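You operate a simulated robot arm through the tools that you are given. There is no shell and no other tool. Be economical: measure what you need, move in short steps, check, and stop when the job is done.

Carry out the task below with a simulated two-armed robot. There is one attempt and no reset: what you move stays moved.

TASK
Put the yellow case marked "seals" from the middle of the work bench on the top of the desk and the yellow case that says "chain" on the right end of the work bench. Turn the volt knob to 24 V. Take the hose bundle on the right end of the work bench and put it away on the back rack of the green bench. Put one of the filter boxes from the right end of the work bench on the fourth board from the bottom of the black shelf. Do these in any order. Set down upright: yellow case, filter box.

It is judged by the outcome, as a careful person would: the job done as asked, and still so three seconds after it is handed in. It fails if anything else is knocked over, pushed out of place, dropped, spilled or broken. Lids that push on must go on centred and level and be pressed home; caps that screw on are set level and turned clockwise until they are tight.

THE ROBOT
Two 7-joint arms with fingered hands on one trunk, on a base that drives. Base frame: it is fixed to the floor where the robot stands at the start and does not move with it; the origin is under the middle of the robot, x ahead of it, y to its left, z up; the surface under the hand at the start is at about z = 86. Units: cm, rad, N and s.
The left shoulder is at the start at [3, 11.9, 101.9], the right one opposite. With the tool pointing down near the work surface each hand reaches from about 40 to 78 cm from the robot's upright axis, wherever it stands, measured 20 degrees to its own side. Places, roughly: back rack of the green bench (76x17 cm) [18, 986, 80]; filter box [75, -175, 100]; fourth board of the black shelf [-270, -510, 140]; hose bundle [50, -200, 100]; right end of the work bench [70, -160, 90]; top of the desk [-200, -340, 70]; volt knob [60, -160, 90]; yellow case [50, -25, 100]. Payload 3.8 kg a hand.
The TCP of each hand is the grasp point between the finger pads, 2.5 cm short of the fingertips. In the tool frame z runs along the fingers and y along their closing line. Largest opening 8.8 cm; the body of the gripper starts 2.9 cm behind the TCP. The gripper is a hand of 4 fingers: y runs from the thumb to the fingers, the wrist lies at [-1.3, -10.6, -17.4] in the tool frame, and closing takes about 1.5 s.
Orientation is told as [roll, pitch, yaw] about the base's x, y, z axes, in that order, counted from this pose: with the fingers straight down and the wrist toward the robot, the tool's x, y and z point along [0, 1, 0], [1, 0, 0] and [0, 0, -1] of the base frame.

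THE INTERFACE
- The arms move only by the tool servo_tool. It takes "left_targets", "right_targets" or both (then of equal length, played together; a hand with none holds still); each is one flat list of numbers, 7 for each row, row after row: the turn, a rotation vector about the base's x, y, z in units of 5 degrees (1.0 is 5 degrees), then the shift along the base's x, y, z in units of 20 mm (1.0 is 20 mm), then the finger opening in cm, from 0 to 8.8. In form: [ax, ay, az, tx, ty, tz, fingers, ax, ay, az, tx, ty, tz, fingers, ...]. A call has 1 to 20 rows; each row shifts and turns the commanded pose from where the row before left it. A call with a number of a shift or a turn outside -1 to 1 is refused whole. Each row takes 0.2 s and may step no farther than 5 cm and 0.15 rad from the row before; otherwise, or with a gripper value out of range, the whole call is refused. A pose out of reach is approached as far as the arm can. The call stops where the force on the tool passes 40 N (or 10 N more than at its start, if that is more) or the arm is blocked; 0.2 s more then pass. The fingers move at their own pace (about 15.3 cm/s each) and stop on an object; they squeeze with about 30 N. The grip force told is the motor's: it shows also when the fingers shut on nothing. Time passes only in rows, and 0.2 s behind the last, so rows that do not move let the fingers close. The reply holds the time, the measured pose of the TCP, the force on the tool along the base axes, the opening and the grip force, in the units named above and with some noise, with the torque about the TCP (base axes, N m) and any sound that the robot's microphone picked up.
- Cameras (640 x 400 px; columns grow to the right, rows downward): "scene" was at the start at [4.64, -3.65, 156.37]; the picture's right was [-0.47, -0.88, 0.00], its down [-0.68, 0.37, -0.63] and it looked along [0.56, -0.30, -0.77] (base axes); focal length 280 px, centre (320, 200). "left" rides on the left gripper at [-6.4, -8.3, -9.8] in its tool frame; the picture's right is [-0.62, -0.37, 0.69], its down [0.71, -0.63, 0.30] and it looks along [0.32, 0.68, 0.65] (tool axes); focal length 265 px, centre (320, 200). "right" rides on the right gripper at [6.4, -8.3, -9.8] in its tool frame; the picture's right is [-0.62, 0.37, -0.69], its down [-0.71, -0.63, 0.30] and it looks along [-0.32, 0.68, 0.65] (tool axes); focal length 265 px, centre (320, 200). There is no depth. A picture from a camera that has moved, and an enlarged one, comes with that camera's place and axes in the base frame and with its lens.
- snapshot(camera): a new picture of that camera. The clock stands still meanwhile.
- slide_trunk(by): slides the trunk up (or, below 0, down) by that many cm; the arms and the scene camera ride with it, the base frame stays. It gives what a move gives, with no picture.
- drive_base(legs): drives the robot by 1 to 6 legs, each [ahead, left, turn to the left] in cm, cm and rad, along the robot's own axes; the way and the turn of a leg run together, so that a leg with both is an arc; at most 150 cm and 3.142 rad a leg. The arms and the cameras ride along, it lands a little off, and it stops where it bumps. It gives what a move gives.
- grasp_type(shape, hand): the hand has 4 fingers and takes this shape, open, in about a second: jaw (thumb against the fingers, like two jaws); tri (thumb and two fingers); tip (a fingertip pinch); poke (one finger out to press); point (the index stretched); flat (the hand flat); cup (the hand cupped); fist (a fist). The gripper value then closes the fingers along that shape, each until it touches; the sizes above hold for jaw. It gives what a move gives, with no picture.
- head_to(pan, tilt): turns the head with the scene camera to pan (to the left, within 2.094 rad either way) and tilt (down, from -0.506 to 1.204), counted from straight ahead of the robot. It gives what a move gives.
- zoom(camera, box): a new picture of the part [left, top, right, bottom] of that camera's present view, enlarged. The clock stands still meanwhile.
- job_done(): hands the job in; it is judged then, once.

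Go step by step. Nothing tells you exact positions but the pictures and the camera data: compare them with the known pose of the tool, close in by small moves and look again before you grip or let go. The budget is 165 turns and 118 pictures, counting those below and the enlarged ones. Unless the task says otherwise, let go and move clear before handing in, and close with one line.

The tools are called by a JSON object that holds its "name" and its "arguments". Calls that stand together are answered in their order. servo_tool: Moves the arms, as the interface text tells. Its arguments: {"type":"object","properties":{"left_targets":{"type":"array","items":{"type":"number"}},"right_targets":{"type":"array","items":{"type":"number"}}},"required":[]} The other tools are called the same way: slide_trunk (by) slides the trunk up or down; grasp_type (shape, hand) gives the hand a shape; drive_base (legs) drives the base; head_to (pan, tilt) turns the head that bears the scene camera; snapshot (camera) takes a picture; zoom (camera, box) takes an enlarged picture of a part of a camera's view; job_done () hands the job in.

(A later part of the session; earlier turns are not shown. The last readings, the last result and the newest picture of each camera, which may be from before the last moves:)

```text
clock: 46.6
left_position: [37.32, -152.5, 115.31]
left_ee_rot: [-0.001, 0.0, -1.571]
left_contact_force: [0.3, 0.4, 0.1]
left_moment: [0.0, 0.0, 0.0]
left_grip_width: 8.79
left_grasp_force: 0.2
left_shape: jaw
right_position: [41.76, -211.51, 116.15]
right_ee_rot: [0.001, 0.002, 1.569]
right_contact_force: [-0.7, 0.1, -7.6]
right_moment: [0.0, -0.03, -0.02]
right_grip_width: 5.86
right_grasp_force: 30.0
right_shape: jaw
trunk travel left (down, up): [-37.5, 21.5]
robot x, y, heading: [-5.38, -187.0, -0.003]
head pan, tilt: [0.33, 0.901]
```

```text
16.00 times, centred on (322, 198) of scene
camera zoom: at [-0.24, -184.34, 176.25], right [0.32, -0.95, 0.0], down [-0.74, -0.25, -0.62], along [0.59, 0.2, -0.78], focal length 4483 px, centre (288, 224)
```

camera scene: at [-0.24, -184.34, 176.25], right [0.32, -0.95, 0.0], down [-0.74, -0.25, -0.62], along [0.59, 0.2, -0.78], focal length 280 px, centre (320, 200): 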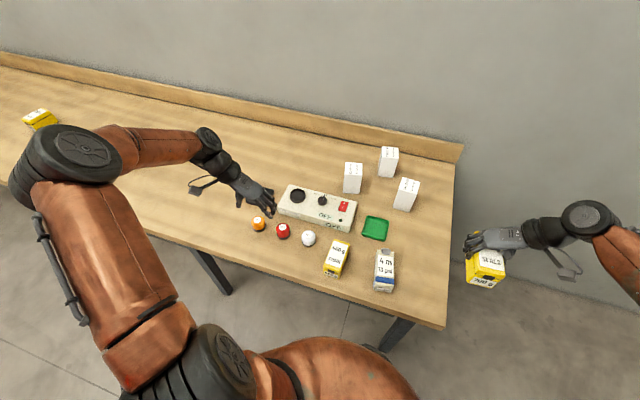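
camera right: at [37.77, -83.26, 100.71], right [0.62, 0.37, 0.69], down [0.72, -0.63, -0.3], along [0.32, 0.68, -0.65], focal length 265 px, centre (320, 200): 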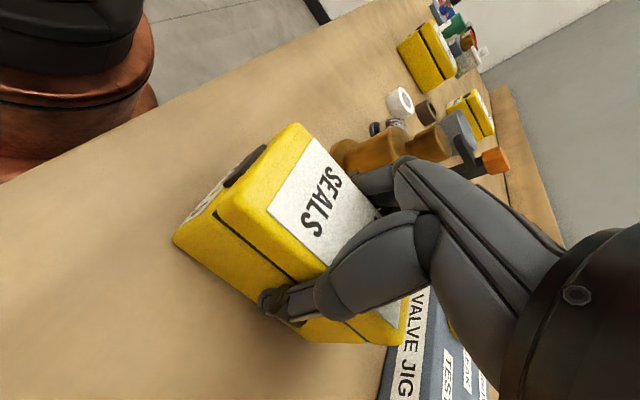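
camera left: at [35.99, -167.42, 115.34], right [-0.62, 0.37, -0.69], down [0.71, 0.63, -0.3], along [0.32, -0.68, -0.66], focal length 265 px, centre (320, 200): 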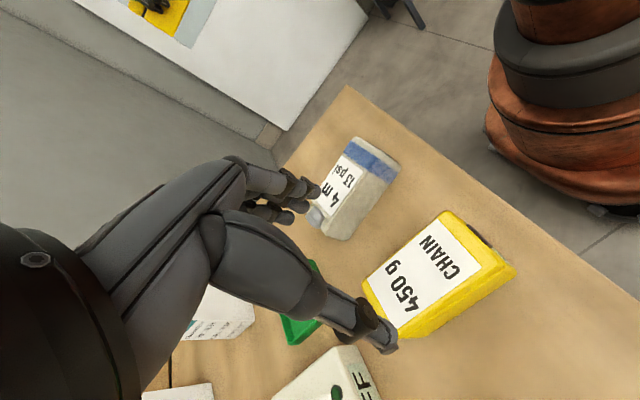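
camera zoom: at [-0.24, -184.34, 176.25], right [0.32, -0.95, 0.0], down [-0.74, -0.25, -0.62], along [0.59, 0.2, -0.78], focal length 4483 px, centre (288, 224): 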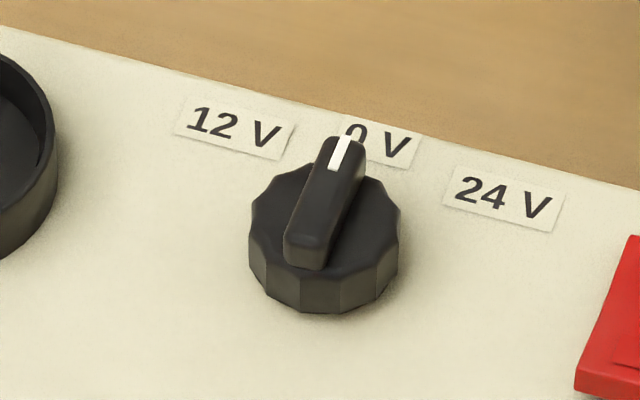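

The knob stands at 0 V, and 24 V is about 45° clockwise from there. The knob is at about (63,-163.8). I'll turn the left hand to yaw 0 above it, then look.

{"name": "servo_tool", "arguments": {"left_targets": [0, 0, 1, 0.72, -0.31, -0.25, 8.8, 0, 0, 1, 0.72, -0.31, -0.25, 8.8, 0, 0, 1, 0.72, -0.31, -0.25, 8.8, 0, 0, 1, 0.72, -0.31, -0.25, 8.8, 0, 0, 1, 0.72, -0.31, -0.25, 8.8, 0, 0, 1, 0.72, -0.31, -0.25, 8.8, 0, 0, 1, 0.72, -0.31, -0.25, 8.8, 0, 0, 1, 0.72, -0.31, -0.25, 8.8, 0, 0, 1, 0.72, -0.31, -0.25, 8.8, 0, 0, 1, 0.72, -0.31, -0.25, 8.8, 0, 0, 1, 0.72, -0.31, -0.25, 8.8, 0, 0, 1, 0.72, -0.31, -0.25, 8.8, 0, 0, 1, 0.72, -0.31, -0.25, 8.8, 0, 0, 1, 0.72, -0.31, -0.25, 8.8, 0, 0, 1, 0.72, -0.31, -0.25, 8.8, 0, 0, 1, 0.72, -0.31, -0.25, 8.8, 0, 0, 1, 0.72, -0.31, -0.25, 8.8, 0, 0, 1, 0.72, -0.31, -0.25, 8.8]}}

{"name": "snapshot", "arguments": {"camera": "left"}}

{"name": "zoom", "arguments": {"camera": "scene", "box": [240, 150, 400, 250]}}

```text
clock: 50.5
left_position: [63.42, -163.82, 106.44]
left_ee_rot: [-0.001, 0.0, 0.0]
left_contact_force: [-0.7, 0.1, -0.1]
left_moment: [0.02, 0.0, 0.01]
left_grip_width: 8.78
left_grasp_force: 0.0
left_shape: jaw
right_position: [41.7, -211.79, 116.08]
right_ee_rot: [0.0, 0.001, 1.569]
right_contact_force: [0.0, 0.6, -6.7]
right_moment: [0.01, -0.01, 0.0]
right_grip_width: 5.84
right_grasp_force: 30.0
right_shape: jaw
trunk travel left (down, up): [-37.5, 21.5]
robot x, y, heading: [-5.41, -186.75, -0.001]
head pan, tilt: [0.33, 0.901]
```

```text
85 pictures are left
camera left: at [55.09, -170.31, 116.41], right [-0.37, -0.62, -0.69], down [-0.63, 0.71, -0.3], along [0.68, 0.32, -0.65], focal length 265 px, centre (320, 200)
```

left: 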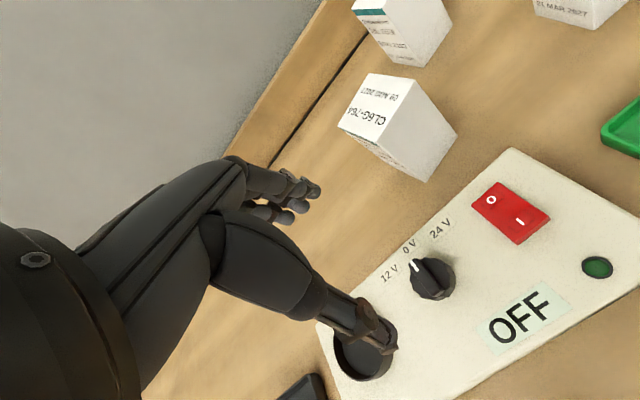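

```text
4.00 times, centred on (320, 200) of scene
camera zoom: at [-0.17, -184.59, 176.25], right [0.32, -0.95, 0.0], down [-0.74, -0.25, -0.62], along [0.59, 0.2, -0.78], focal length 1121 px, centre (320, 200)
```

zoom: 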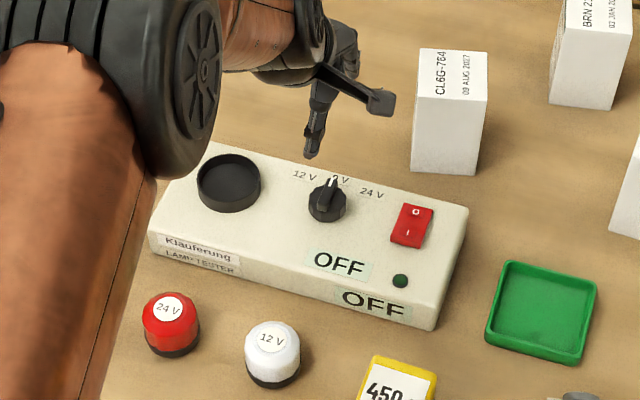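

Knob triangulates to (63.1,-163.8), mid height z≈92. I'll come down to just above panel level around it and check.

{"name": "servo_tool", "arguments": {"left_targets": [0, 0, 0, -0.02, 0, -0.8, 8.8, 0, 0, 0, -0.02, 0, -0.8, 8.8, 0, 0, 0, -0.02, 0, -0.8, 8.8, 0, 0, 0, -0.02, 0, -0.8, 8.8, 0, 0, 0, -0.02, 0, -0.8, 8.8, 0, 0, 0, -0.02, 0, -0.8, 8.8, 0, 0, 0, -0.02, 0, -0.6, 8.8]}}

{"name": "snapshot", "arguments": {"camera": "left"}}

{"name": "zoom", "arguments": {"camera": "scene", "box": [260, 160, 380, 235]}}

```text
clock: 52.0
left_position: [63.05, -163.74, 95.53]
left_ee_rot: [0.0, 0.0, -0.003]
left_contact_force: [0.0, 0.1, 0.3]
left_moment: [-0.03, -0.01, 0.02]
left_grip_width: 8.8
left_grasp_force: 0.0
left_shape: jaw
right_position: [41.77, -211.57, 116.03]
right_ee_rot: [0.001, -0.001, 1.568]
right_contact_force: [0.1, 0.3, -7.0]
right_moment: [0.01, -0.04, 0.01]
right_grip_width: 5.85
right_grasp_force: 30.2
right_shape: jaw
trunk travel left (down, up): [-37.5, 21.5]
robot x, y, heading: [-5.48, -186.58, -0.002]
head pan, tilt: [0.33, 0.901]
```

```text
83 pictures are left
camera left: at [54.74, -170.22, 105.53], right [-0.37, -0.62, -0.69], down [-0.63, 0.72, -0.3], along [0.68, 0.32, -0.65], focal length 265 px, centre (320, 200)
```

left: 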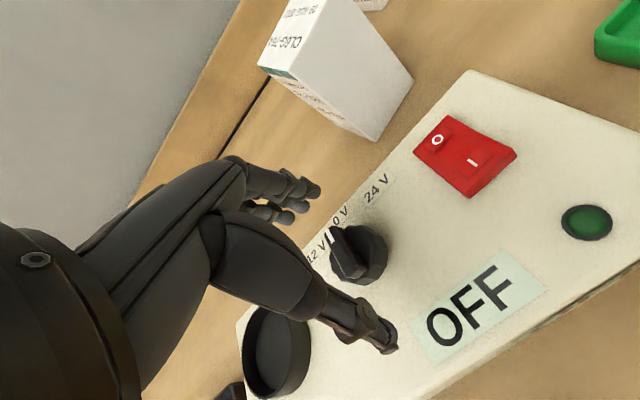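

```text
5.33 times, centred on (320, 198) of scene
camera zoom: at [-0.21, -184.48, 176.25], right [0.32, -0.95, 0.0], down [-0.74, -0.25, -0.62], along [0.59, 0.2, -0.78], focal length 1494 px, centre (320, 213)
```

zoom: 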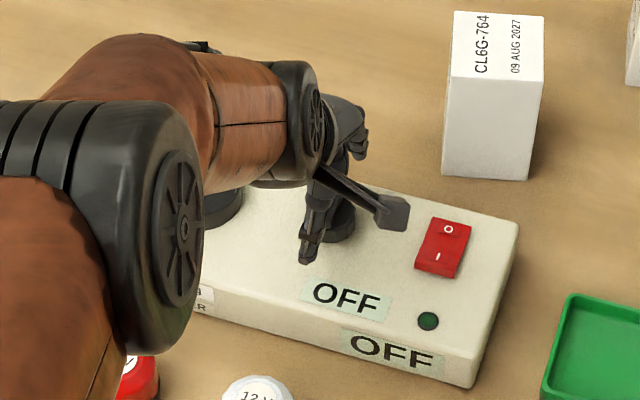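

Knob lies centred between thumb and fingers. I'll lower about 1.7 cm more, feeling for the panel.

{"name": "servo_tool", "arguments": {"left_targets": [0, 0, 0, 0, 0, -0.3, 8.8, 0, 0, 0, 0, 0, -0.3, 8.8, 0, 0, 0, 0, 0, -0.2, 8.8, 0, 0, 0, 0, 0, -0.1, 8.8, 0, 0, 0, 0, 0, 0, 8.8]}}

{"name": "zoom", "arguments": {"camera": "left", "box": [240, 150, 480, 390]}}

```text
clock: 53.2
left_position: [63.06, -163.78, 93.8]
left_ee_rot: [-0.001, 0.003, -0.002]
left_contact_force: [0.1, -0.1, -0.1]
left_moment: [-0.01, 0.01, -0.05]
left_grip_width: 8.8
left_grasp_force: 0.0
left_shape: jaw
right_position: [41.78, -211.6, 116.03]
right_ee_rot: [0.004, 0.0, 1.57]
right_contact_force: [0.1, -0.4, -6.8]
right_moment: [-0.01, -0.04, -0.01]
right_grip_width: 5.84
right_grasp_force: 30.9
right_shape: jaw
trunk travel left (down, up): [-37.5, 21.5]
robot x, y, heading: [-5.49, -187.32, -0.005]
head pan, tilt: [0.33, 0.901]
```

```text
1.67 times, centred on (360, 270) of left
camera zoom: at [54.74, -170.23, 103.78], right [-0.37, -0.62, -0.69], down [-0.63, 0.72, -0.3], along [0.68, 0.32, -0.65], focal length 442 px, centre (253, 83)
```

zoom: 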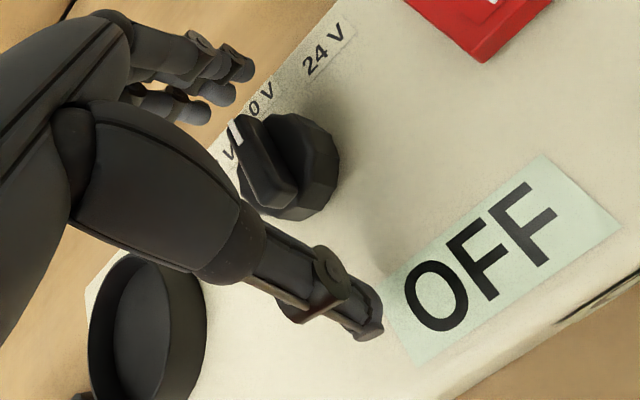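

{"name": "servo_tool", "arguments": {"left_targets": [0, 0, 0, 0, 0, -0.1, 8.8, 0, 0, 0, 0, 0, -0.1, 8.8, 0, 0, 0, 0, 0, -0.1, 8.8, 0, 0, 0, 0, 0, 0, 8.8]}}

```text
clock: 54.2
left_position: [62.94, -163.64, 93.21]
left_ee_rot: [0.001, 0.001, -0.002]
left_contact_force: [0.3, 0.6, 0.7]
left_moment: [0.0, -0.01, 0.01]
left_grip_width: 8.77
left_grasp_force: 0.1
left_shape: jaw
right_position: [41.72, -211.58, 116.08]
right_ee_rot: [0.0, 0.0, 1.568]
right_contact_force: [0.7, -0.9, -6.9]
right_moment: [-0.01, -0.04, 0.0]
right_grip_width: 5.88
right_grasp_force: 29.5
right_shape: jaw
trunk travel left (down, up): [-37.5, 21.5]
robot x, y, heading: [-5.24, -186.55, 0.001]
head pan, tilt: [0.33, 0.901]
```

No contact yet, so I'll close on the knob barrel.

{"name": "servo_tool", "arguments": {"left_targets": [0, 0, 0, 0, 0, 0, 6, 0, 0, 0, 0, 0, 0, 4, 0, 0, 0, 0, 0, 0, 2, 0, 0, 0, 0, 0, 0, 2, 0, 0, 0, 0, 0, 0, 2, 0, 0, 0, 0, 0, 0, 2, 0, 0, 0, 0, 0, 0, 2, 0, 0, 0, 0, 0, 0, 2]}}

{"name": "zoom", "arguments": {"camera": "left", "box": [240, 150, 480, 390]}}

```text
clock: 56.0
left_position: [62.98, -163.78, 93.27]
left_ee_rot: [0.001, 0.003, -0.002]
left_contact_force: [-3.5, -0.7, -1.3]
left_moment: [-0.06, 0.03, 0.02]
left_grip_width: 2.8
left_grasp_force: 30.4
left_shape: jaw
right_position: [41.77, -211.52, 116.1]
right_ee_rot: [0.001, 0.001, 1.569]
right_contact_force: [-0.7, -0.6, -7.0]
right_moment: [0.04, 0.0, 0.0]
right_grip_width: 5.86
right_grasp_force: 30.1
right_shape: jaw
trunk travel left (down, up): [-37.5, 21.5]
robot x, y, heading: [-5.72, -186.8, 0.001]
head pan, tilt: [0.33, 0.901]
```

```text
1.67 times, centred on (360, 270) of left
camera zoom: at [54.71, -170.23, 103.18], right [-0.37, -0.62, -0.69], down [-0.63, 0.72, -0.3], along [0.68, 0.32, -0.66], focal length 442 px, centre (253, 83)
```

zoom: 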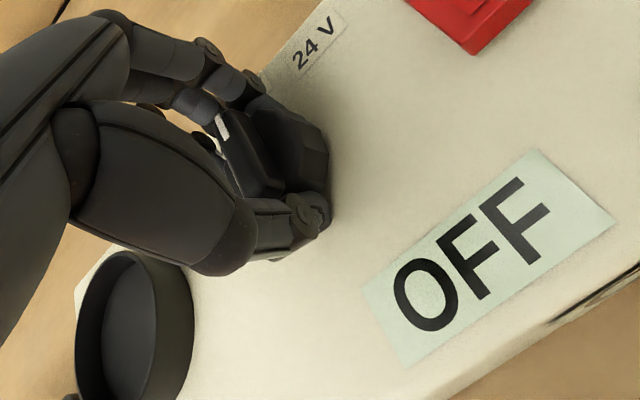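

Grip is on the knob. I'll turn it 45° clockwise.

{"name": "servo_tool", "arguments": {"left_targets": [0, 0, -1, 0, 0, 0, 2, 0, 0, -1, 0, 0, 0, 2, 0, 0, -1, 0, 0, 0, 2, 0, 0, -1, 0, 0, 0, 2, 0, 0, -1, 0, 0, 0, 2, 0, 0, -1, 0, 0, 0, 2, 0, 0, -1, 0, 0, 0, 2, 0, 0, -1, 0, 0, 0, 2, 0, 0, -1, 0, 0, 0, 2, 0, 0, 0, 0, 0, 0, 2]}}

{"name": "zoom", "arguments": {"camera": "left", "box": [240, 150, 480, 390]}}

```text
clock: 57.7
left_position: [61.98, -163.82, 93.46]
left_ee_rot: [0.018, -0.003, -0.592]
left_contact_force: [28.5, 5.3, -22.4]
left_moment: [-0.01, -0.37, 0.1]
left_grip_width: 2.67
left_grasp_force: 29.6
left_shape: jaw
left hand out of reach, approached as far as the arm can: row 5, 6, 7, 8
right_position: [42.23, -211.48, 115.77]
right_ee_rot: [0.008, 0.002, 1.567]
right_contact_force: [-0.2, 0.0, -6.8]
right_moment: [0.01, -0.04, -0.02]
right_grip_width: 5.85
right_grasp_force: 30.3
right_shape: jaw
trunk travel left (down, up): [-37.5, 21.5]
robot x, y, heading: [-5.75, -187.02, 0.004]
head pan, tilt: [0.33, 0.901]
stopped in row 8 (left hand): the force on the tool passed its limit at 43 N (the readings are from after the stop); the commanded pose is now the measured one
```

```text
1.67 times, centred on (360, 270) of left
camera zoom: at [51.48, -164.72, 103.25], right [-0.64, -0.3, -0.71], down [-0.12, 0.95, -0.29], along [0.76, -0.1, -0.65], focal length 442 px, centre (253, 83)
```

zoom: 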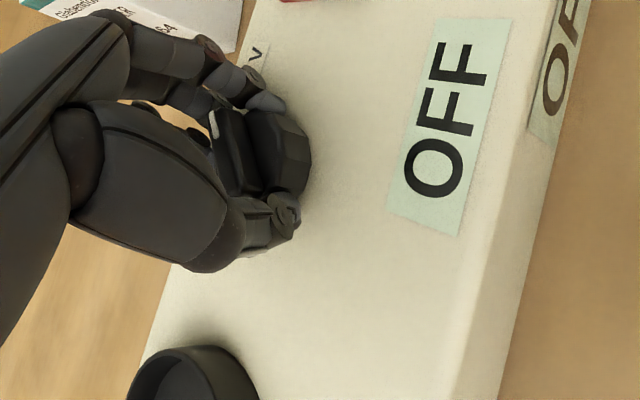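

The arm hit its reach limit after 34°. I'll release, lift, improve the reach (trunk down, base forward) and check the knob.

{"name": "servo_tool", "arguments": {"left_targets": [0, 0, 0, 0, 0, 0, 5, 0, 0, 0, 0, 0, 0, 8.8, 0, 0, 0, 0, 0, 0, 8.8, 0, 0, 0, 0, 0, 0, 8.8, 0, 0, 0, 0, 0, 0, 8.8, 0, 0, 0, 0, 0, 0, 8.8, 0, 0, 0, 0, 0, 0.5, 8.8, 0, 0, 0, 0, 0, 1, 8.8, 0, 0, 0, 0, 0, 1, 8.8, 0, 0, 0, -0.5, 0, 1, 8.8, 0, 0, 0, -1, 0, 1, 8.8, 0, 0, 0, -1, 0, 1, 8.8, 0, 0, 0, -1, 0, 1, 8.8, 0, 0, 0, -1, 0, 0.5, 8.8]}}

{"name": "zoom", "arguments": {"camera": "scene", "box": [275, 170, 365, 236]}}

```text
clock: 60.7
left_position: [52.42, -164.24, 107.82]
left_ee_rot: [0.015, -0.005, -0.596]
left_contact_force: [-0.4, -0.3, 0.1]
left_moment: [0.0, -0.01, 0.03]
left_grip_width: 8.75
left_grasp_force: 0.1
left_shape: jaw
right_position: [41.75, -211.54, 116.1]
right_ee_rot: [0.002, -0.001, 1.568]
right_contact_force: [-0.8, 0.5, -6.7]
right_moment: [-0.01, -0.05, -0.03]
right_grip_width: 5.88
right_grasp_force: 30.2
right_shape: jaw
trunk travel left (down, up): [-37.5, 21.5]
robot x, y, heading: [-5.43, -186.73, -0.002]
head pan, tilt: [0.33, 0.901]
```

```text
6.06 times, centred on (320, 203) of scene
camera zoom: at [-0.26, -184.44, 176.25], right [0.32, -0.95, 0.0], down [-0.74, -0.25, -0.62], along [0.59, 0.2, -0.78], focal length 1698 px, centre (320, 182)
```

zoom: 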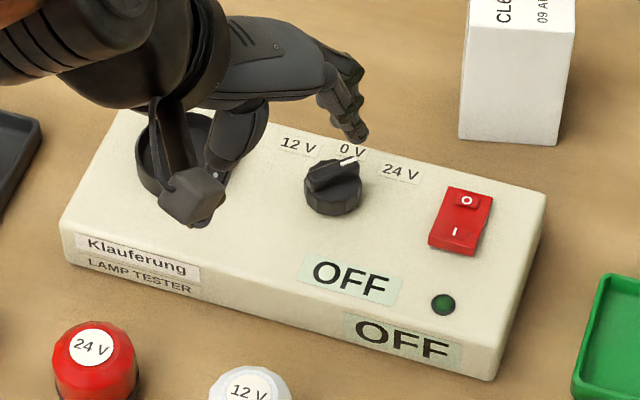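

{"name": "zoom", "arguments": {"camera": "scene", "box": [306, 186, 342, 211]}}

```text
16.00 times, centred on (324, 198) of scene
camera zoom: at [-0.26, -184.44, 176.25], right [0.32, -0.95, 0.0], down [-0.74, -0.25, -0.62], along [0.59, 0.2, -0.78], focal length 4483 px, centre (256, 224)
```

zoom: 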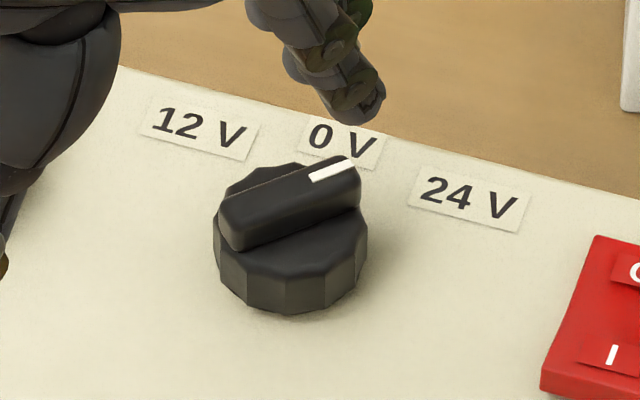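

The pointer now reads −46.6° and lines up with the 24 V label, so the knob is set. Now I back away from the bench, turn right and look for the desk.

{"name": "drive_base", "arguments": {"legs": [[-75, 0, 0], [0, 0, -1.9]]}}

{"name": "head_to", "arguments": {"pan": 0, "tilt": 0.4}}

{"name": "snapshot", "arguments": {"camera": "scene"}}

```text
clock: 69.3
left_position: [-77.64, -248.83, 107.74]
left_ee_rot: [0.015, -0.005, -2.497]
left_contact_force: [0.3, -0.1, 0.0]
left_moment: [-0.02, 0.01, -0.02]
left_grip_width: 8.77
left_grasp_force: 0.0
left_shape: jaw
right_position: [-118.99, -223.16, 116.06]
right_ee_rot: [0.003, 0.0, -0.333]
right_contact_force: [0.3, 0.1, -6.3]
right_moment: [-0.04, -0.01, 0.03]
right_grip_width: 5.81
right_grasp_force: 30.4
right_shape: jaw
trunk travel left (down, up): [-37.5, 21.5]
robot x, y, heading: [-80.48, -187.3, -1.901]
head pan, tilt: [0.33, 0.901]
```

```text
clock: 70.2
left_position: [-77.78, -248.79, 107.78]
left_ee_rot: [0.013, -0.005, -2.497]
left_contact_force: [0.0, -0.4, -0.4]
left_moment: [-0.02, -0.02, 0.0]
left_grip_width: 8.78
left_grasp_force: 0.0
left_shape: jaw
right_position: [-118.94, -223.26, 116.06]
right_ee_rot: [0.002, 0.0, -0.334]
right_contact_force: [1.2, 0.3, -6.6]
right_moment: [-0.02, -0.01, 0.01]
right_grip_width: 5.81
right_grasp_force: 29.7
right_shape: jaw
trunk travel left (down, up): [-37.5, 21.5]
robot x, y, heading: [-79.95, -186.89, -1.903]
head pan, tilt: [0.0, 0.4]
```

```text
76 pictures are left
camera scene: at [-82.88, -193.8, 180.54], right [-0.94, 0.33, 0.0], down [0.13, 0.37, -0.92], along [-0.3, -0.87, -0.39], focal length 280 px, centre (320, 200)
```

scene: 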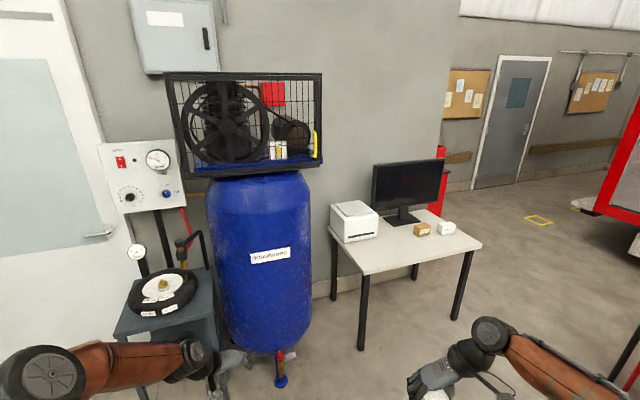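

The desk spans roughly x −160…−255 with its front edge near y −320, and its front middle is free. I'll tuck the left hand in, face the desk, approach and re-measure.

{"name": "servo_tool", "arguments": {"left_targets": [0, 0, 0, 0.323, 0.946, 0.5, 8.8, 0, 0, 0, 0.323, 0.946, 0.5, 8.8, 0, 0, 0, 0.323, 0.946, 0.5, 8.8, 0, 0, 0, 0.323, 0.946, 0.5, 8.8, 0, 0, 0, 0.323, 0.946, 0.5, 8.8, 0, 0, 0, 0.323, 0.946, 0.5, 8.8, 0, 0, 0, 0.323, 0.946, 0.5, 8.8, 0, 0, 0, 0.323, 0.946, 0.5, 8.8]}}

{"name": "drive_base", "arguments": {"legs": [[0, 0, 0.332], [0, -90, 0], [55, 0, 0]]}}

{"name": "head_to", "arguments": {"pan": -0.1, "tilt": 0.7}}

{"name": "snapshot", "arguments": {"camera": "scene"}}

```text
clock: 72.0
left_position: [-72.5, -233.57, 115.7]
left_ee_rot: [0.014, -0.005, -2.498]
left_contact_force: [0.6, 1.7, 0.2]
left_moment: [-0.01, 0.01, -0.03]
left_grip_width: 8.77
left_grasp_force: 0.2
left_shape: jaw
right_position: [-119.12, -223.22, 116.18]
right_ee_rot: [0.002, -0.001, -0.336]
right_contact_force: [0.3, 0.7, -6.4]
right_moment: [-0.01, -0.02, 0.0]
right_grip_width: 5.8
right_grasp_force: 30.4
right_shape: jaw
trunk travel left (down, up): [-37.5, 21.5]
robot x, y, heading: [-80.22, -186.85, -1.903]
head pan, tilt: [0.0, 0.4]
```

```text
clock: 80.6
left_position: [-147.91, -283.67, 115.7]
left_ee_rot: [0.013, -0.004, -2.173]
left_contact_force: [0.1, -0.7, -0.4]
left_moment: [-0.02, -0.02, 0.02]
left_grip_width: 8.77
left_grasp_force: 0.2
left_shape: jaw
right_position: [-195.46, -288.46, 115.96]
right_ee_rot: [0.004, 0.002, -0.01]
right_contact_force: [-0.1, -0.8, -7.6]
right_moment: [-0.02, 0.02, -0.03]
right_grip_width: 5.78
right_grasp_force: 30.2
right_shape: jaw
trunk travel left (down, up): [-37.5, 21.5]
robot x, y, heading: [-170.1, -241.89, -1.582]
head pan, tilt: [0.0, 0.4]
```

```text
clock: 81.4
left_position: [-147.98, -283.73, 115.75]
left_ee_rot: [0.014, -0.005, -2.173]
left_contact_force: [0.1, 1.4, -0.2]
left_moment: [0.0, 0.01, -0.01]
left_grip_width: 8.79
left_grasp_force: 0.1
left_shape: jaw
right_position: [-195.4, -288.48, 116.04]
right_ee_rot: [0.002, 0.001, -0.01]
right_contact_force: [0.5, -0.3, -6.9]
right_moment: [-0.04, -0.04, -0.03]
right_grip_width: 5.79
right_grasp_force: 30.2
right_shape: jaw
trunk travel left (down, up): [-37.5, 21.5]
robot x, y, heading: [-170.17, -241.53, -1.578]
head pan, tilt: [-0.099, 0.7]
```

```text
75 pictures are left
camera scene: at [-171.4, -248.16, 177.87], right [-0.99, 0.11, 0.0], down [0.07, 0.64, -0.77], along [-0.08, -0.76, -0.64], focal length 280 px, centre (320, 200)
```

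scene: 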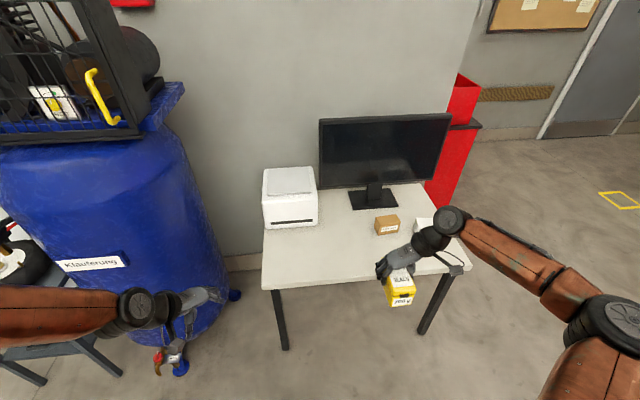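

Desk front edge is at y≈−318, its top is about z 71, and the spot at (−195,−333) is free. I'll drive forward 38 cm and lower the trunk.

{"name": "drive_base", "arguments": {"legs": [[38, 0, 0]]}}

{"name": "slide_trunk", "arguments": {"by": -25}}

{"name": "head_to", "arguments": {"pan": -0.4, "tilt": 0.9}}

{"name": "snapshot", "arguments": {"camera": "scene"}}

{"name": "snapshot", "arguments": {"camera": "right"}}

```text
clock: 83.8
left_position: [-148.51, -322.39, 115.63]
left_ee_rot: [0.013, -0.005, -2.176]
left_contact_force: [0.5, -0.5, 0.3]
left_moment: [0.02, 0.05, 0.0]
left_grip_width: 8.76
left_grasp_force: 0.1
left_shape: jaw
right_position: [-196.02, -327.19, 116.1]
right_ee_rot: [0.002, 0.0, -0.011]
right_contact_force: [-0.4, -0.3, -6.3]
right_moment: [-0.01, -0.04, -0.02]
right_grip_width: 5.78
right_grasp_force: 29.8
right_shape: jaw
trunk travel left (down, up): [-37.5, 21.5]
robot x, y, heading: [-170.73, -280.6, -1.583]
head pan, tilt: [-0.099, 0.7]
```

```text
clock: 86.4
left_position: [-148.39, -322.37, 90.84]
left_ee_rot: [0.014, -0.005, -2.174]
left_contact_force: [0.0, 0.7, -0.6]
left_moment: [-0.01, -0.03, -0.01]
left_grip_width: 8.78
left_grasp_force: 0.1
left_shape: jaw
right_position: [-195.87, -327.07, 91.09]
right_ee_rot: [0.002, 0.0, -0.013]
right_contact_force: [-0.8, 0.2, -6.3]
right_moment: [-0.03, -0.05, 0.0]
right_grip_width: 5.78
right_grasp_force: 30.0
right_shape: jaw
trunk travel left (down, up): [-12.5, 46.5]
robot x, y, heading: [-170.92, -280.57, -1.583]
head pan, tilt: [-0.099, 0.7]
```

```text
clock: 87.2
left_position: [-148.4, -322.46, 90.67]
left_ee_rot: [0.014, -0.006, -2.174]
left_contact_force: [0.0, 0.0, 0.1]
left_moment: [-0.01, 0.0, 0.0]
left_grip_width: 8.78
left_grasp_force: 0.0
left_shape: jaw
right_position: [-195.92, -327.14, 91.13]
right_ee_rot: [0.002, -0.001, -0.013]
right_contact_force: [-0.3, 0.8, -6.6]
right_moment: [0.01, -0.04, -0.01]
right_grip_width: 5.78
right_grasp_force: 30.1
right_shape: jaw
trunk travel left (down, up): [-12.5, 46.5]
robot x, y, heading: [-170.28, -279.88, -1.584]
head pan, tilt: [-0.4, 0.901]
```

```text
74 pictures are left
camera scene: at [-173.89, -285.33, 151.25], right [-0.92, 0.4, 0.0], down [0.31, 0.72, -0.62], along [-0.25, -0.57, -0.78], focal length 280 px, centre (320, 200)
```

scene: 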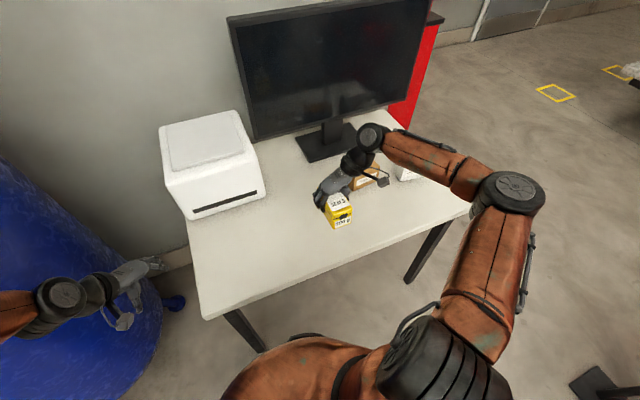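

```text
73 pictures are left
camera right: at [-204.27, -320.78, 100.86], right [0.36, -0.63, 0.69], down [-0.64, -0.71, -0.31], along [0.68, -0.33, -0.65], focal length 265 px, centre (320, 200)
```

right: 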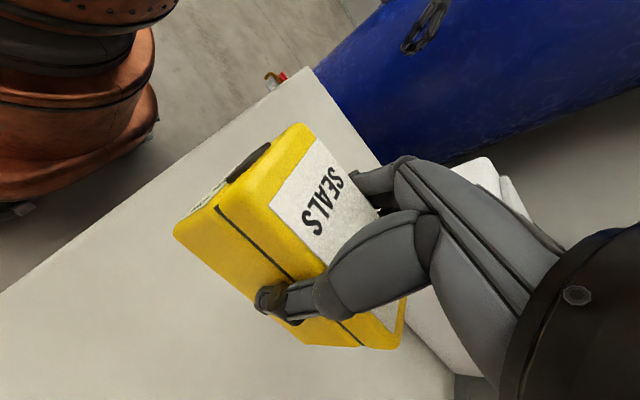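

Held well and clear of everything. I'll lower it to just above the desk.

{"name": "servo_tool", "arguments": {"right_targets": [0, 0, 0, 0, -0.2, -0.85, 4, 0, 0, 0, 0, -0.2, -0.85, 4, 0, 0, 0, 0, -0.2, -0.85, 4, 0, 0, 0, 0, -0.2, -0.85, 4, 0, 0, 0, 0, -0.2, -0.85, 4, 0, 0, 0, 0, -0.2, -0.85, 4, 0, 0, 0, 0, -0.2, -0.8, 4, 0, 0, 0, 0, -0.2, -0.5, 4]}}

{"name": "snapshot", "arguments": {"camera": "right"}}

```text
clock: 89.0
left_position: [-148.35, -322.19, 91.03]
left_ee_rot: [0.017, -0.008, -2.177]
left_contact_force: [0.0, 0.2, 0.3]
left_moment: [0.01, 0.01, 0.02]
left_grip_width: 8.78
left_grasp_force: 0.1
left_shape: jaw
right_position: [-195.8, -330.22, 78.82]
right_ee_rot: [-0.005, -0.002, -0.013]
right_contact_force: [-0.8, 4.6, 24.0]
right_moment: [-0.17, -0.31, 0.12]
right_grip_width: 5.61
right_grasp_force: 29.2
right_shape: jaw
trunk travel left (down, up): [-12.5, 46.5]
robot x, y, heading: [-171.01, -279.91, -1.581]
head pan, tilt: [-0.4, 0.901]
```

```text
72 pictures are left
camera right: at [-204.14, -323.83, 88.5], right [0.36, -0.62, 0.7], down [-0.64, -0.71, -0.3], along [0.68, -0.34, -0.65], focal length 265 px, centre (320, 200)
```

right: 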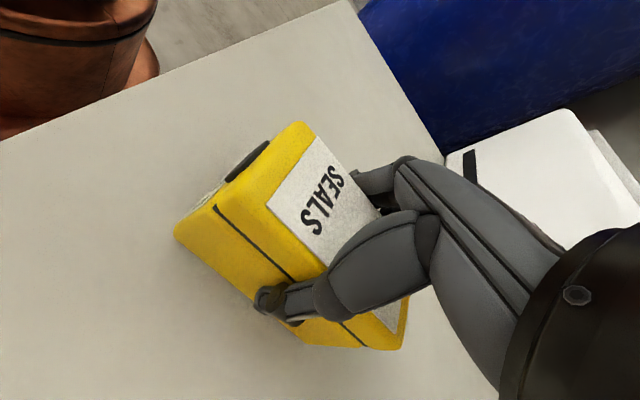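

The case is already on the desk (surface ≈ z 74). I'll ease up, open and rise.

{"name": "servo_tool", "arguments": {"right_targets": [0, 0, 0, 0, 0, 0.1, 4, 0, 0, 0, 0, 0, 0, 7, 0, 0, 0, 0, 0, 0, 8.8, 0, 0, 0, 0, 0, 0, 8.8, 0, 0, 0, 0, 0, 0, 8.8, 0, 0, 0, 0, 0, 0, 8.8, 0, 0, 0, 0, 0, 0, 8.8, 0, 0, 0, 0, 0, 0.5, 8.8, 0, 0, 0, 0, 0, 0.7, 8.8, 0, 0, 0, 0, 0, 1, 8.8, 0, 0, 0, 0, 0, 1, 8.8, 0, 0, 0, 0, 0, 1, 8.8, 0, 0, 0, 0, 0, 1, 8.8, 0, 0, 0, 0, 0, 1, 8.8, 0, 0, 0, 0, 0, 1, 8.8, 0, 0, 0, 0, 0.5, 1, 8.8, 0, 0, 0, 0, 0.5, 1, 8.8]}}

{"name": "snapshot", "arguments": {"camera": "scene"}}

```text
clock: 92.6
left_position: [-148.41, -322.36, 90.81]
left_ee_rot: [0.014, -0.005, -2.175]
left_contact_force: [-0.3, -0.8, 0.1]
left_moment: [0.03, 0.02, -0.01]
left_grip_width: 8.76
left_grasp_force: 0.0
left_shape: jaw
right_position: [-195.83, -328.18, 96.89]
right_ee_rot: [0.002, 0.0, -0.014]
right_contact_force: [0.3, 1.0, -0.4]
right_moment: [0.01, -0.02, -0.02]
right_grip_width: 8.79
right_grasp_force: 0.0
right_shape: jaw
trunk travel left (down, up): [-12.5, 46.5]
robot x, y, heading: [-170.77, -280.18, -1.583]
head pan, tilt: [-0.4, 0.901]
```

```text
71 pictures are left
camera scene: at [-173.85, -285.23, 151.26], right [-0.92, 0.4, 0.0], down [0.31, 0.72, -0.62], along [-0.25, -0.57, -0.78], focal length 280 px, centre (320, 200)
```

scene: 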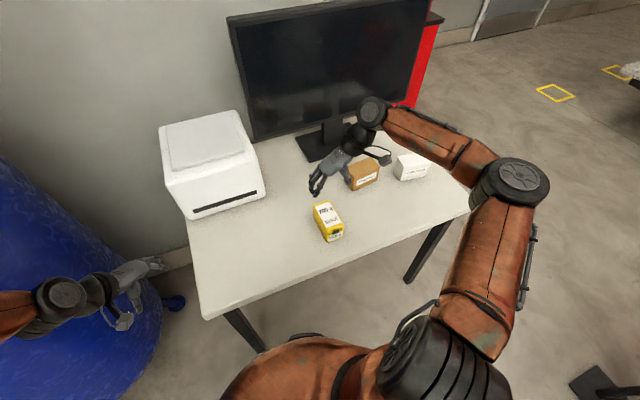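

Seals stands upright on the desk. Next I back off and look toward the black shelf region before fetching the filter box.

{"name": "drive_base", "arguments": {"legs": [[-55, 0, 0], [0, -130, 0]]}}

{"name": "slide_trunk", "arguments": {"by": 25}}

{"name": "head_to", "arguments": {"pan": 0.1, "tilt": 0.2}}

{"name": "snapshot", "arguments": {"camera": "scene"}}

```text
clock: 98.1
left_position: [-181.44, -271.63, 90.9]
left_ee_rot: [0.017, -0.012, -2.345]
left_contact_force: [0.1, 0.0, -0.5]
left_moment: [-0.01, 0.01, -0.02]
left_grip_width: 8.79
left_grasp_force: 0.0
left_shape: jaw
right_position: [-229.38, -269.4, 96.99]
right_ee_rot: [0.002, 0.003, -0.181]
right_contact_force: [0.4, 0.1, 0.4]
right_moment: [0.01, -0.03, 0.0]
right_grip_width: 8.79
right_grasp_force: 0.0
right_shape: jaw
trunk travel left (down, up): [-12.5, 46.5]
robot x, y, heading: [-196.67, -226.59, -1.755]
head pan, tilt: [-0.4, 0.901]
stopped in leg 2: the robot was blocked; the commanded pose is now the measured one
```

```text
clock: 100.7
left_position: [-181.55, -270.98, 116.02]
left_ee_rot: [0.019, -0.013, -2.346]
left_contact_force: [-0.7, 0.3, 0.3]
left_moment: [0.0, -0.03, 0.02]
left_grip_width: 8.77
left_grasp_force: 0.1
left_shape: jaw
right_position: [-229.5, -268.77, 122.2]
right_ee_rot: [-0.006, 0.002, -0.182]
right_contact_force: [0.2, 0.5, 0.5]
right_moment: [-0.04, 0.02, 0.0]
right_grip_width: 8.79
right_grasp_force: 0.1
right_shape: jaw
trunk travel left (down, up): [-37.5, 21.5]
robot x, y, heading: [-196.59, -226.49, -1.748]
head pan, tilt: [-0.4, 0.901]
```

```text
clock: 101.8
left_position: [-181.6, -270.96, 116.08]
left_ee_rot: [0.019, -0.013, -2.346]
left_contact_force: [-0.4, -0.3, -1.0]
left_moment: [0.02, 0.0, -0.03]
left_grip_width: 8.78
left_grasp_force: 0.1
left_shape: jaw
right_position: [-229.32, -268.76, 122.13]
right_ee_rot: [-0.004, 0.003, -0.182]
right_contact_force: [-0.2, -0.4, 0.3]
right_moment: [-0.02, 0.01, 0.0]
right_grip_width: 8.78
right_grasp_force: 0.1
right_shape: jaw
trunk travel left (down, up): [-37.5, 21.5]
robot x, y, heading: [-196.71, -226.71, -1.751]
head pan, tilt: [0.099, 0.201]
```

```text
70 pictures are left
camera scene: at [-197.1, -233.83, 182.4], right [-1.0, 0.08, 0.0], down [0.02, 0.2, -0.98], along [-0.08, -0.98, -0.2], focal length 280 px, centre (320, 200)
```

scene: 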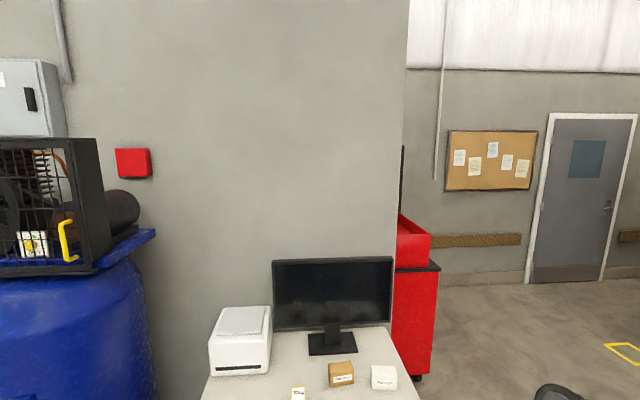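

I bumped something on my right side. I'll look there.

{"name": "head_to", "arguments": {"pan": -1.2, "tilt": 0.6}}

{"name": "snapshot", "arguments": {"camera": "scene"}}

{"name": "head_to", "arguments": {"pan": -0.3, "tilt": 0.8}}

{"name": "snapshot", "arguments": {"camera": "scene"}}

```text
clock: 103.2
left_position: [-181.61, -270.95, 116.11]
left_ee_rot: [0.018, -0.014, -2.346]
left_contact_force: [0.6, -0.5, 0.4]
left_moment: [-0.03, -0.04, -0.01]
left_grip_width: 8.79
left_grasp_force: 0.0
left_shape: jaw
right_position: [-229.46, -268.85, 122.22]
right_ee_rot: [-0.006, 0.002, -0.181]
right_contact_force: [-0.7, 0.2, 0.5]
right_moment: [0.02, -0.05, 0.01]
right_grip_width: 8.78
right_grasp_force: 0.1
right_shape: jaw
trunk travel left (down, up): [-37.5, 21.5]
robot x, y, heading: [-196.42, -226.42, -1.752]
head pan, tilt: [-1.201, 0.6]
```

```text
69 pictures are left
camera scene: at [-205.02, -226.21, 178.74], right [-0.19, 0.98, 0.0], down [0.55, 0.11, -0.83], along [-0.81, -0.16, -0.56], focal length 280 px, centre (320, 200)
```

scene: 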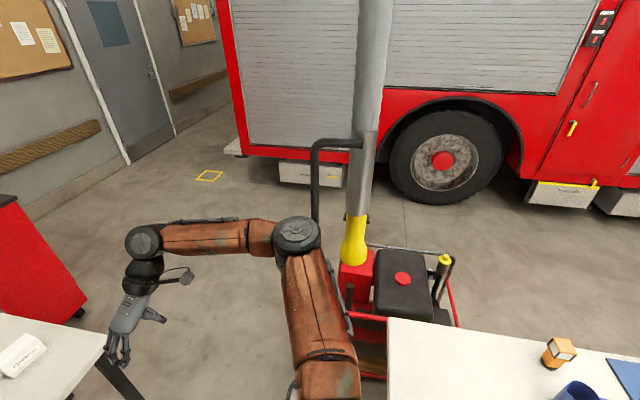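

```text
clock: 104.4
left_position: [-181.73, -270.98, 116.06]
left_ee_rot: [0.018, -0.015, -2.347]
left_contact_force: [0.2, 0.2, -0.1]
left_moment: [-0.01, 0.01, 0.02]
left_grip_width: 8.79
left_grasp_force: 0.1
left_shape: jaw
right_position: [-229.43, -268.72, 122.19]
right_ee_rot: [-0.007, 0.002, -0.182]
right_contact_force: [0.2, -0.2, 0.3]
right_moment: [0.01, 0.02, -0.01]
right_grip_width: 8.8
right_grasp_force: 0.0
right_shape: jaw
trunk travel left (down, up): [-37.5, 21.5]
robot x, y, heading: [-196.81, -226.93, -1.748]
head pan, tilt: [-0.3, 0.799]
```

```text
68 pictures are left
camera scene: at [-200.08, -231.68, 177.05], right [-0.89, 0.46, 0.0], down [0.33, 0.64, -0.7], along [-0.32, -0.62, -0.72], focal length 280 px, centre (320, 200)
```

scene: 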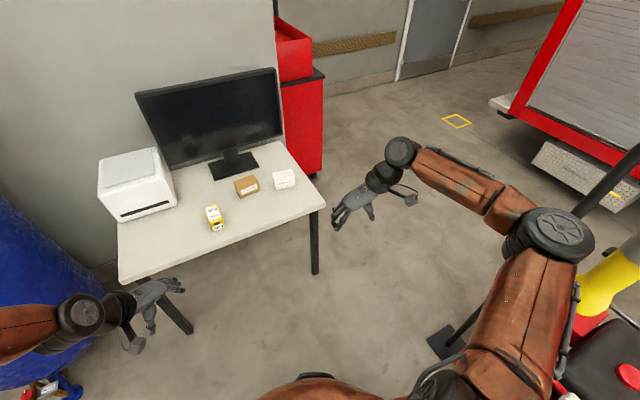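

{"name": "head_to", "arguments": {"pan": -1.9, "tilt": 0.8}}

{"name": "snapshot", "arguments": {"camera": "scene"}}

```text
clock: 106.1
left_position: [-181.47, -271.04, 116.08]
left_ee_rot: [0.019, -0.014, -2.346]
left_contact_force: [0.2, -0.4, -0.5]
left_moment: [0.02, -0.04, 0.01]
left_grip_width: 8.78
left_grasp_force: 0.1
left_shape: jaw
right_position: [-229.47, -268.89, 122.24]
right_ee_rot: [-0.005, 0.001, -0.181]
right_contact_force: [0.4, -0.2, 0.6]
right_moment: [-0.01, -0.02, 0.04]
right_grip_width: 8.77
right_grasp_force: 0.1
right_shape: jaw
trunk travel left (down, up): [-37.5, 21.5]
robot x, y, heading: [-196.51, -226.81, -1.752]
head pan, tilt: [-1.901, 0.799]
```

```text
67 pictures are left
camera scene: at [-203.39, -220.6, 177.05], right [0.49, 0.87, 0.0], down [0.63, -0.35, -0.7], along [-0.61, 0.34, -0.72], focal length 280 px, centre (320, 200)
```

scene: 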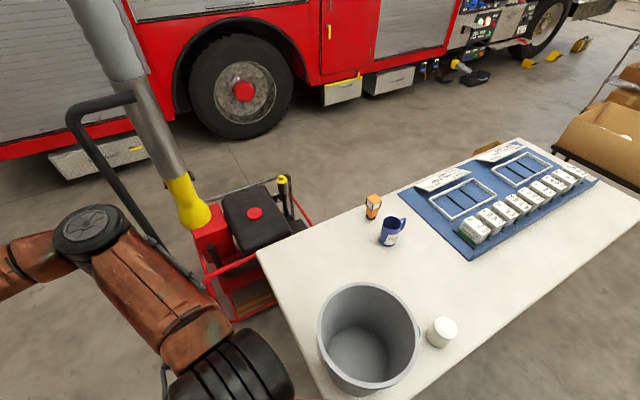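

The table beside me has a cup, a bucket and other things on it, and all still stand. I'll move away from it and return to the right end of the work bench, facing it from its end (+y). From there I can take both the filter box and the hose.

{"name": "drive_base", "arguments": {"legs": [[5, 25, 0], [0, 0, 1.75], [110, -12, 0], [0, 0, 1.571], [0, -95, 0]]}}

{"name": "head_to", "arguments": {"pan": -0.2, "tilt": 0.7}}

{"name": "snapshot", "arguments": {"camera": "scene"}}

```text
clock: 125.9
left_position: [7.47, -203.42, 116.09]
left_ee_rot: [0.02, -0.014, 1.01]
left_contact_force: [0.1, 0.7, -0.5]
left_moment: [-0.02, -0.02, 0.05]
left_grip_width: 8.79
left_grasp_force: 0.1
left_shape: jaw
right_position: [54.78, -195.44, 122.13]
right_ee_rot: [-0.006, 0.002, -3.109]
right_contact_force: [0.6, -0.3, 0.2]
right_moment: [0.0, -0.01, -0.01]
right_grip_width: 8.77
right_grasp_force: 0.0
right_shape: jaw
trunk travel left (down, up): [-37.5, 21.5]
robot x, y, heading: [31.72, -243.84, 1.605]
head pan, tilt: [-1.901, 0.799]
```

```text
clock: 127.6
left_position: [7.43, -203.43, 116.13]
left_ee_rot: [0.018, -0.012, 1.011]
left_contact_force: [-0.2, -0.2, 0.5]
left_moment: [0.02, -0.01, 0.0]
left_grip_width: 8.79
left_grasp_force: 0.0
left_shape: jaw
right_position: [54.63, -195.52, 122.23]
right_ee_rot: [-0.005, 0.004, -3.11]
right_contact_force: [-0.3, -0.1, -0.1]
right_moment: [-0.01, -0.01, 0.0]
right_grip_width: 8.79
right_grasp_force: 0.1
right_shape: jaw
trunk travel left (down, up): [-37.5, 21.5]
robot x, y, heading: [31.61, -243.75, 1.607]
head pan, tilt: [-0.201, 0.7]
```

```text
66 pictures are left
camera scene: at [32.94, -237.39, 177.87], right [0.99, -0.17, 0.0], down [-0.11, -0.64, -0.76], along [0.13, 0.75, -0.64], focal length 280 px, centre (320, 200)
```

scene: 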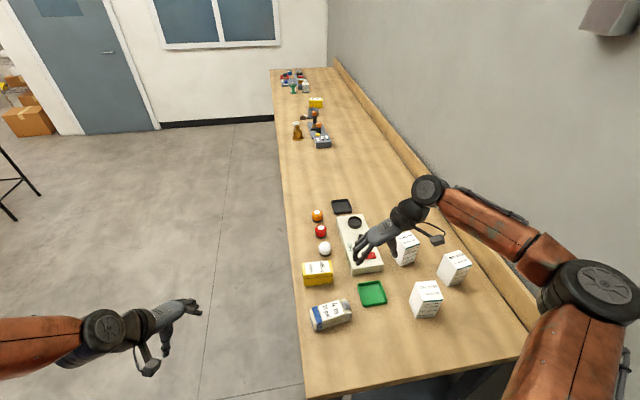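

I can see the bench end well now. Standing here leaves too little room at the wall, so I'll take the filter box CRL 9150 from the front of the bench with a tilted right hand. I'll drive round to face +x.

{"name": "drive_base", "arguments": {"legs": [[-12, 0, 0], [0, 34, 0], [0, 0, -1.606], [0, 83, 0]]}}

{"name": "head_to", "arguments": {"pan": -0.3, "tilt": 0.8}}

{"name": "snapshot", "arguments": {"camera": "scene"}}

{"name": "zoom", "arguments": {"camera": "scene", "box": [260, 90, 420, 190]}}

```text
clock: 138.5
left_position: [37.84, -152.37, 116.2]
left_ee_rot: [0.02, -0.015, -0.587]
left_contact_force: [0.3, -0.6, 0.3]
left_moment: [0.0, -0.01, -0.01]
left_grip_width: 8.78
left_grasp_force: 0.0
left_shape: jaw
right_position: [44.6, -199.75, 122.28]
right_ee_rot: [-0.005, 0.001, 1.577]
right_contact_force: [0.2, -0.1, -0.4]
right_moment: [-0.02, 0.02, -0.03]
right_grip_width: 8.77
right_grasp_force: 0.1
right_shape: jaw
trunk travel left (down, up): [-37.5, 21.5]
robot x, y, heading: [-3.31, -175.39, 0.009]
head pan, tilt: [-0.201, 0.7]
```

```text
clock: 139.1
left_position: [37.82, -152.27, 116.12]
left_ee_rot: [0.018, -0.014, -0.587]
left_contact_force: [0.1, 0.2, -0.7]
left_moment: [-0.01, 0.0, 0.02]
left_grip_width: 8.82
left_grasp_force: 0.0
left_shape: jaw
right_position: [44.62, -199.69, 122.27]
right_ee_rot: [-0.004, 0.001, 1.577]
right_contact_force: [-0.2, 0.2, 0.3]
right_moment: [0.0, -0.01, 0.0]
right_grip_width: 8.81
right_grasp_force: 0.0
right_shape: jaw
trunk travel left (down, up): [-37.5, 21.5]
robot x, y, heading: [-2.91, -175.76, 0.009]
head pan, tilt: [-0.3, 0.799]
```

```text
65 pictures are left
camera scene: at [2.56, -177.67, 177.05], right [-0.29, -0.96, 0.0], down [-0.69, 0.21, -0.7], along [0.67, -0.2, -0.72], focal length 280 px, centre (320, 200)
```

scene: 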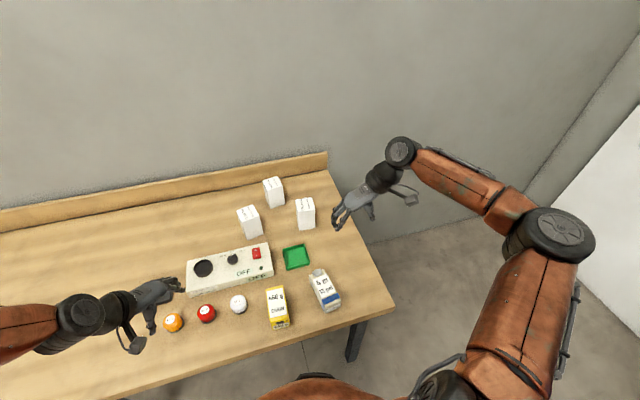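

```text
4.00 times, centred on (340, 140) of scene
camera zoom: at [2.56, -177.67, 177.05], right [-0.29, -0.96, 0.0], down [-0.69, 0.21, -0.7], along [0.67, -0.2, -0.72], focal length 1121 px, centre (240, 440)
```

zoom: 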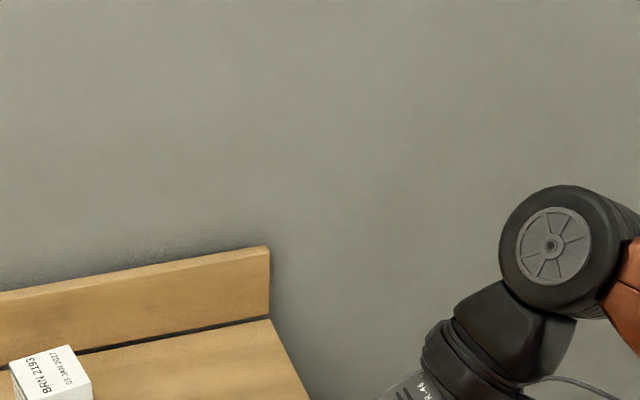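

{"name": "zoom", "arguments": {"camera": "scene", "box": [230, 170, 358, 250]}}

```text
5.00 times, centred on (294, 210) of scene
camera zoom: at [2.56, -177.67, 177.05], right [-0.29, -0.96, 0.0], down [-0.69, 0.21, -0.7], along [0.67, -0.2, -0.72], focal length 1401 px, centre (450, 150)
```

zoom: 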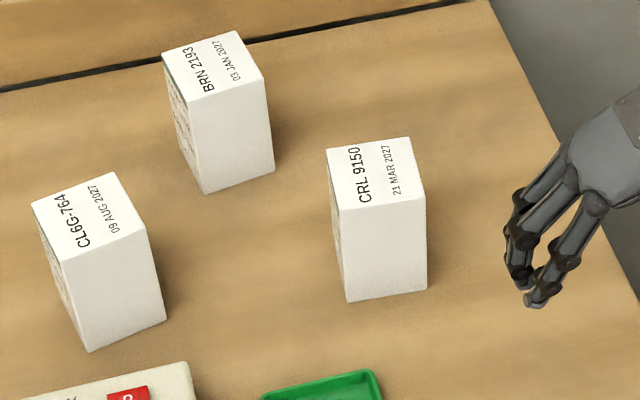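

Box CRL 9150 has corners at x 72.8–79.5, y −189.9…−196.8 and its top at z 97.2, yawed about −4°. I'll pre-pose the right hand with its fingers tilted 60° forward, in front of and above it.

{"name": "servo_tool", "arguments": {"right_targets": [0, -1, -0.07, 0.65, 0.26, -0.4, 8.8, 0, -1, -0.07, 0.65, 0.26, -0.4, 8.8, 0, -1, -0.07, 0.65, 0.26, -0.4, 8.8, 0, -1, -0.07, 0.65, 0.26, -0.4, 8.8, 0, -1, -0.07, 0.65, 0.26, -0.4, 8.8, 0, -1, -0.07, 0.65, 0.26, -0.4, 8.8, 0, -1, -0.07, 0.65, 0.26, -0.4, 8.8, 0, -1, -0.07, 0.65, 0.26, -0.4, 8.8, 0, -1, -0.07, 0.65, 0.26, -0.4, 8.8, 0, -1, -0.07, 0.65, 0.26, -0.4, 8.8, 0, -1, -0.07, 0.65, 0.26, -0.4, 8.8, 0, -1, -0.07, 0.65, 0.26, -0.4, 8.8]}}

{"name": "snapshot", "arguments": {"camera": "right"}}

{"name": "snapshot", "arguments": {"camera": "scene"}}

```text
clock: 141.7
left_position: [37.89, -152.22, 115.96]
left_ee_rot: [0.02, -0.015, -0.588]
left_contact_force: [-0.3, 0.2, 0.4]
left_moment: [0.0, -0.04, -0.03]
left_grip_width: 8.8
left_grasp_force: 0.0
left_shape: jaw
right_position: [60.21, -193.4, 112.66]
right_ee_rot: [-1.052, -0.03, 1.51]
right_contact_force: [0.1, -0.2, 0.2]
right_moment: [0.01, 0.03, 0.01]
right_grip_width: 8.79
right_grasp_force: 0.1
right_shape: jaw
trunk travel left (down, up): [-37.5, 21.5]
robot x, y, heading: [-3.32, -175.4, 0.007]
head pan, tilt: [-0.3, 0.799]
```

```text
62 pictures are left
camera right: at [47.97, -201.17, 111.57], right [-0.27, 0.36, 0.89], down [0.58, -0.68, 0.45], along [0.77, 0.64, -0.02], focal length 265 px, centre (320, 200)
```

right: 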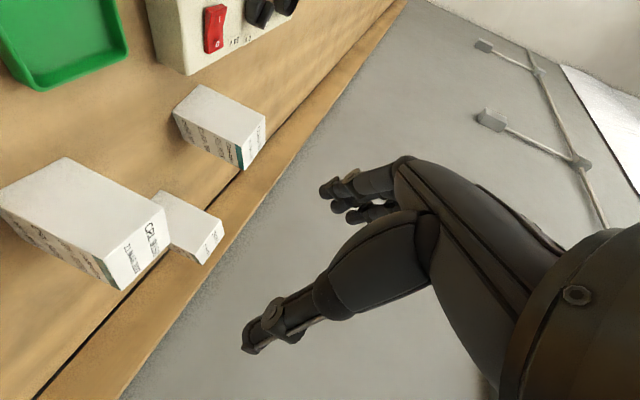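

```text
61 pictures are left
camera scene: at [2.61, -177.68, 177.04], right [-0.29, -0.96, 0.0], down [-0.69, 0.21, -0.7], along [0.67, -0.2, -0.72], focal length 280 px, centre (320, 200)
```

scene: 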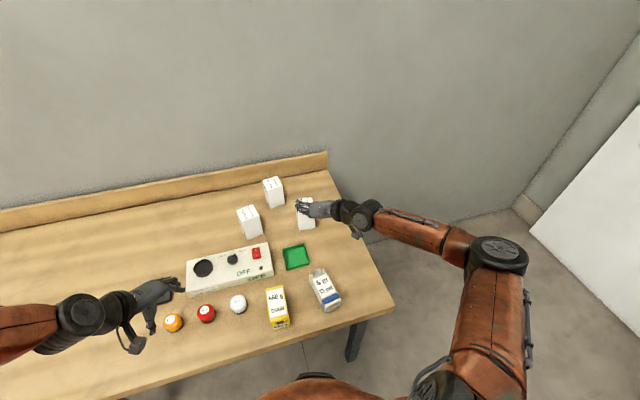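

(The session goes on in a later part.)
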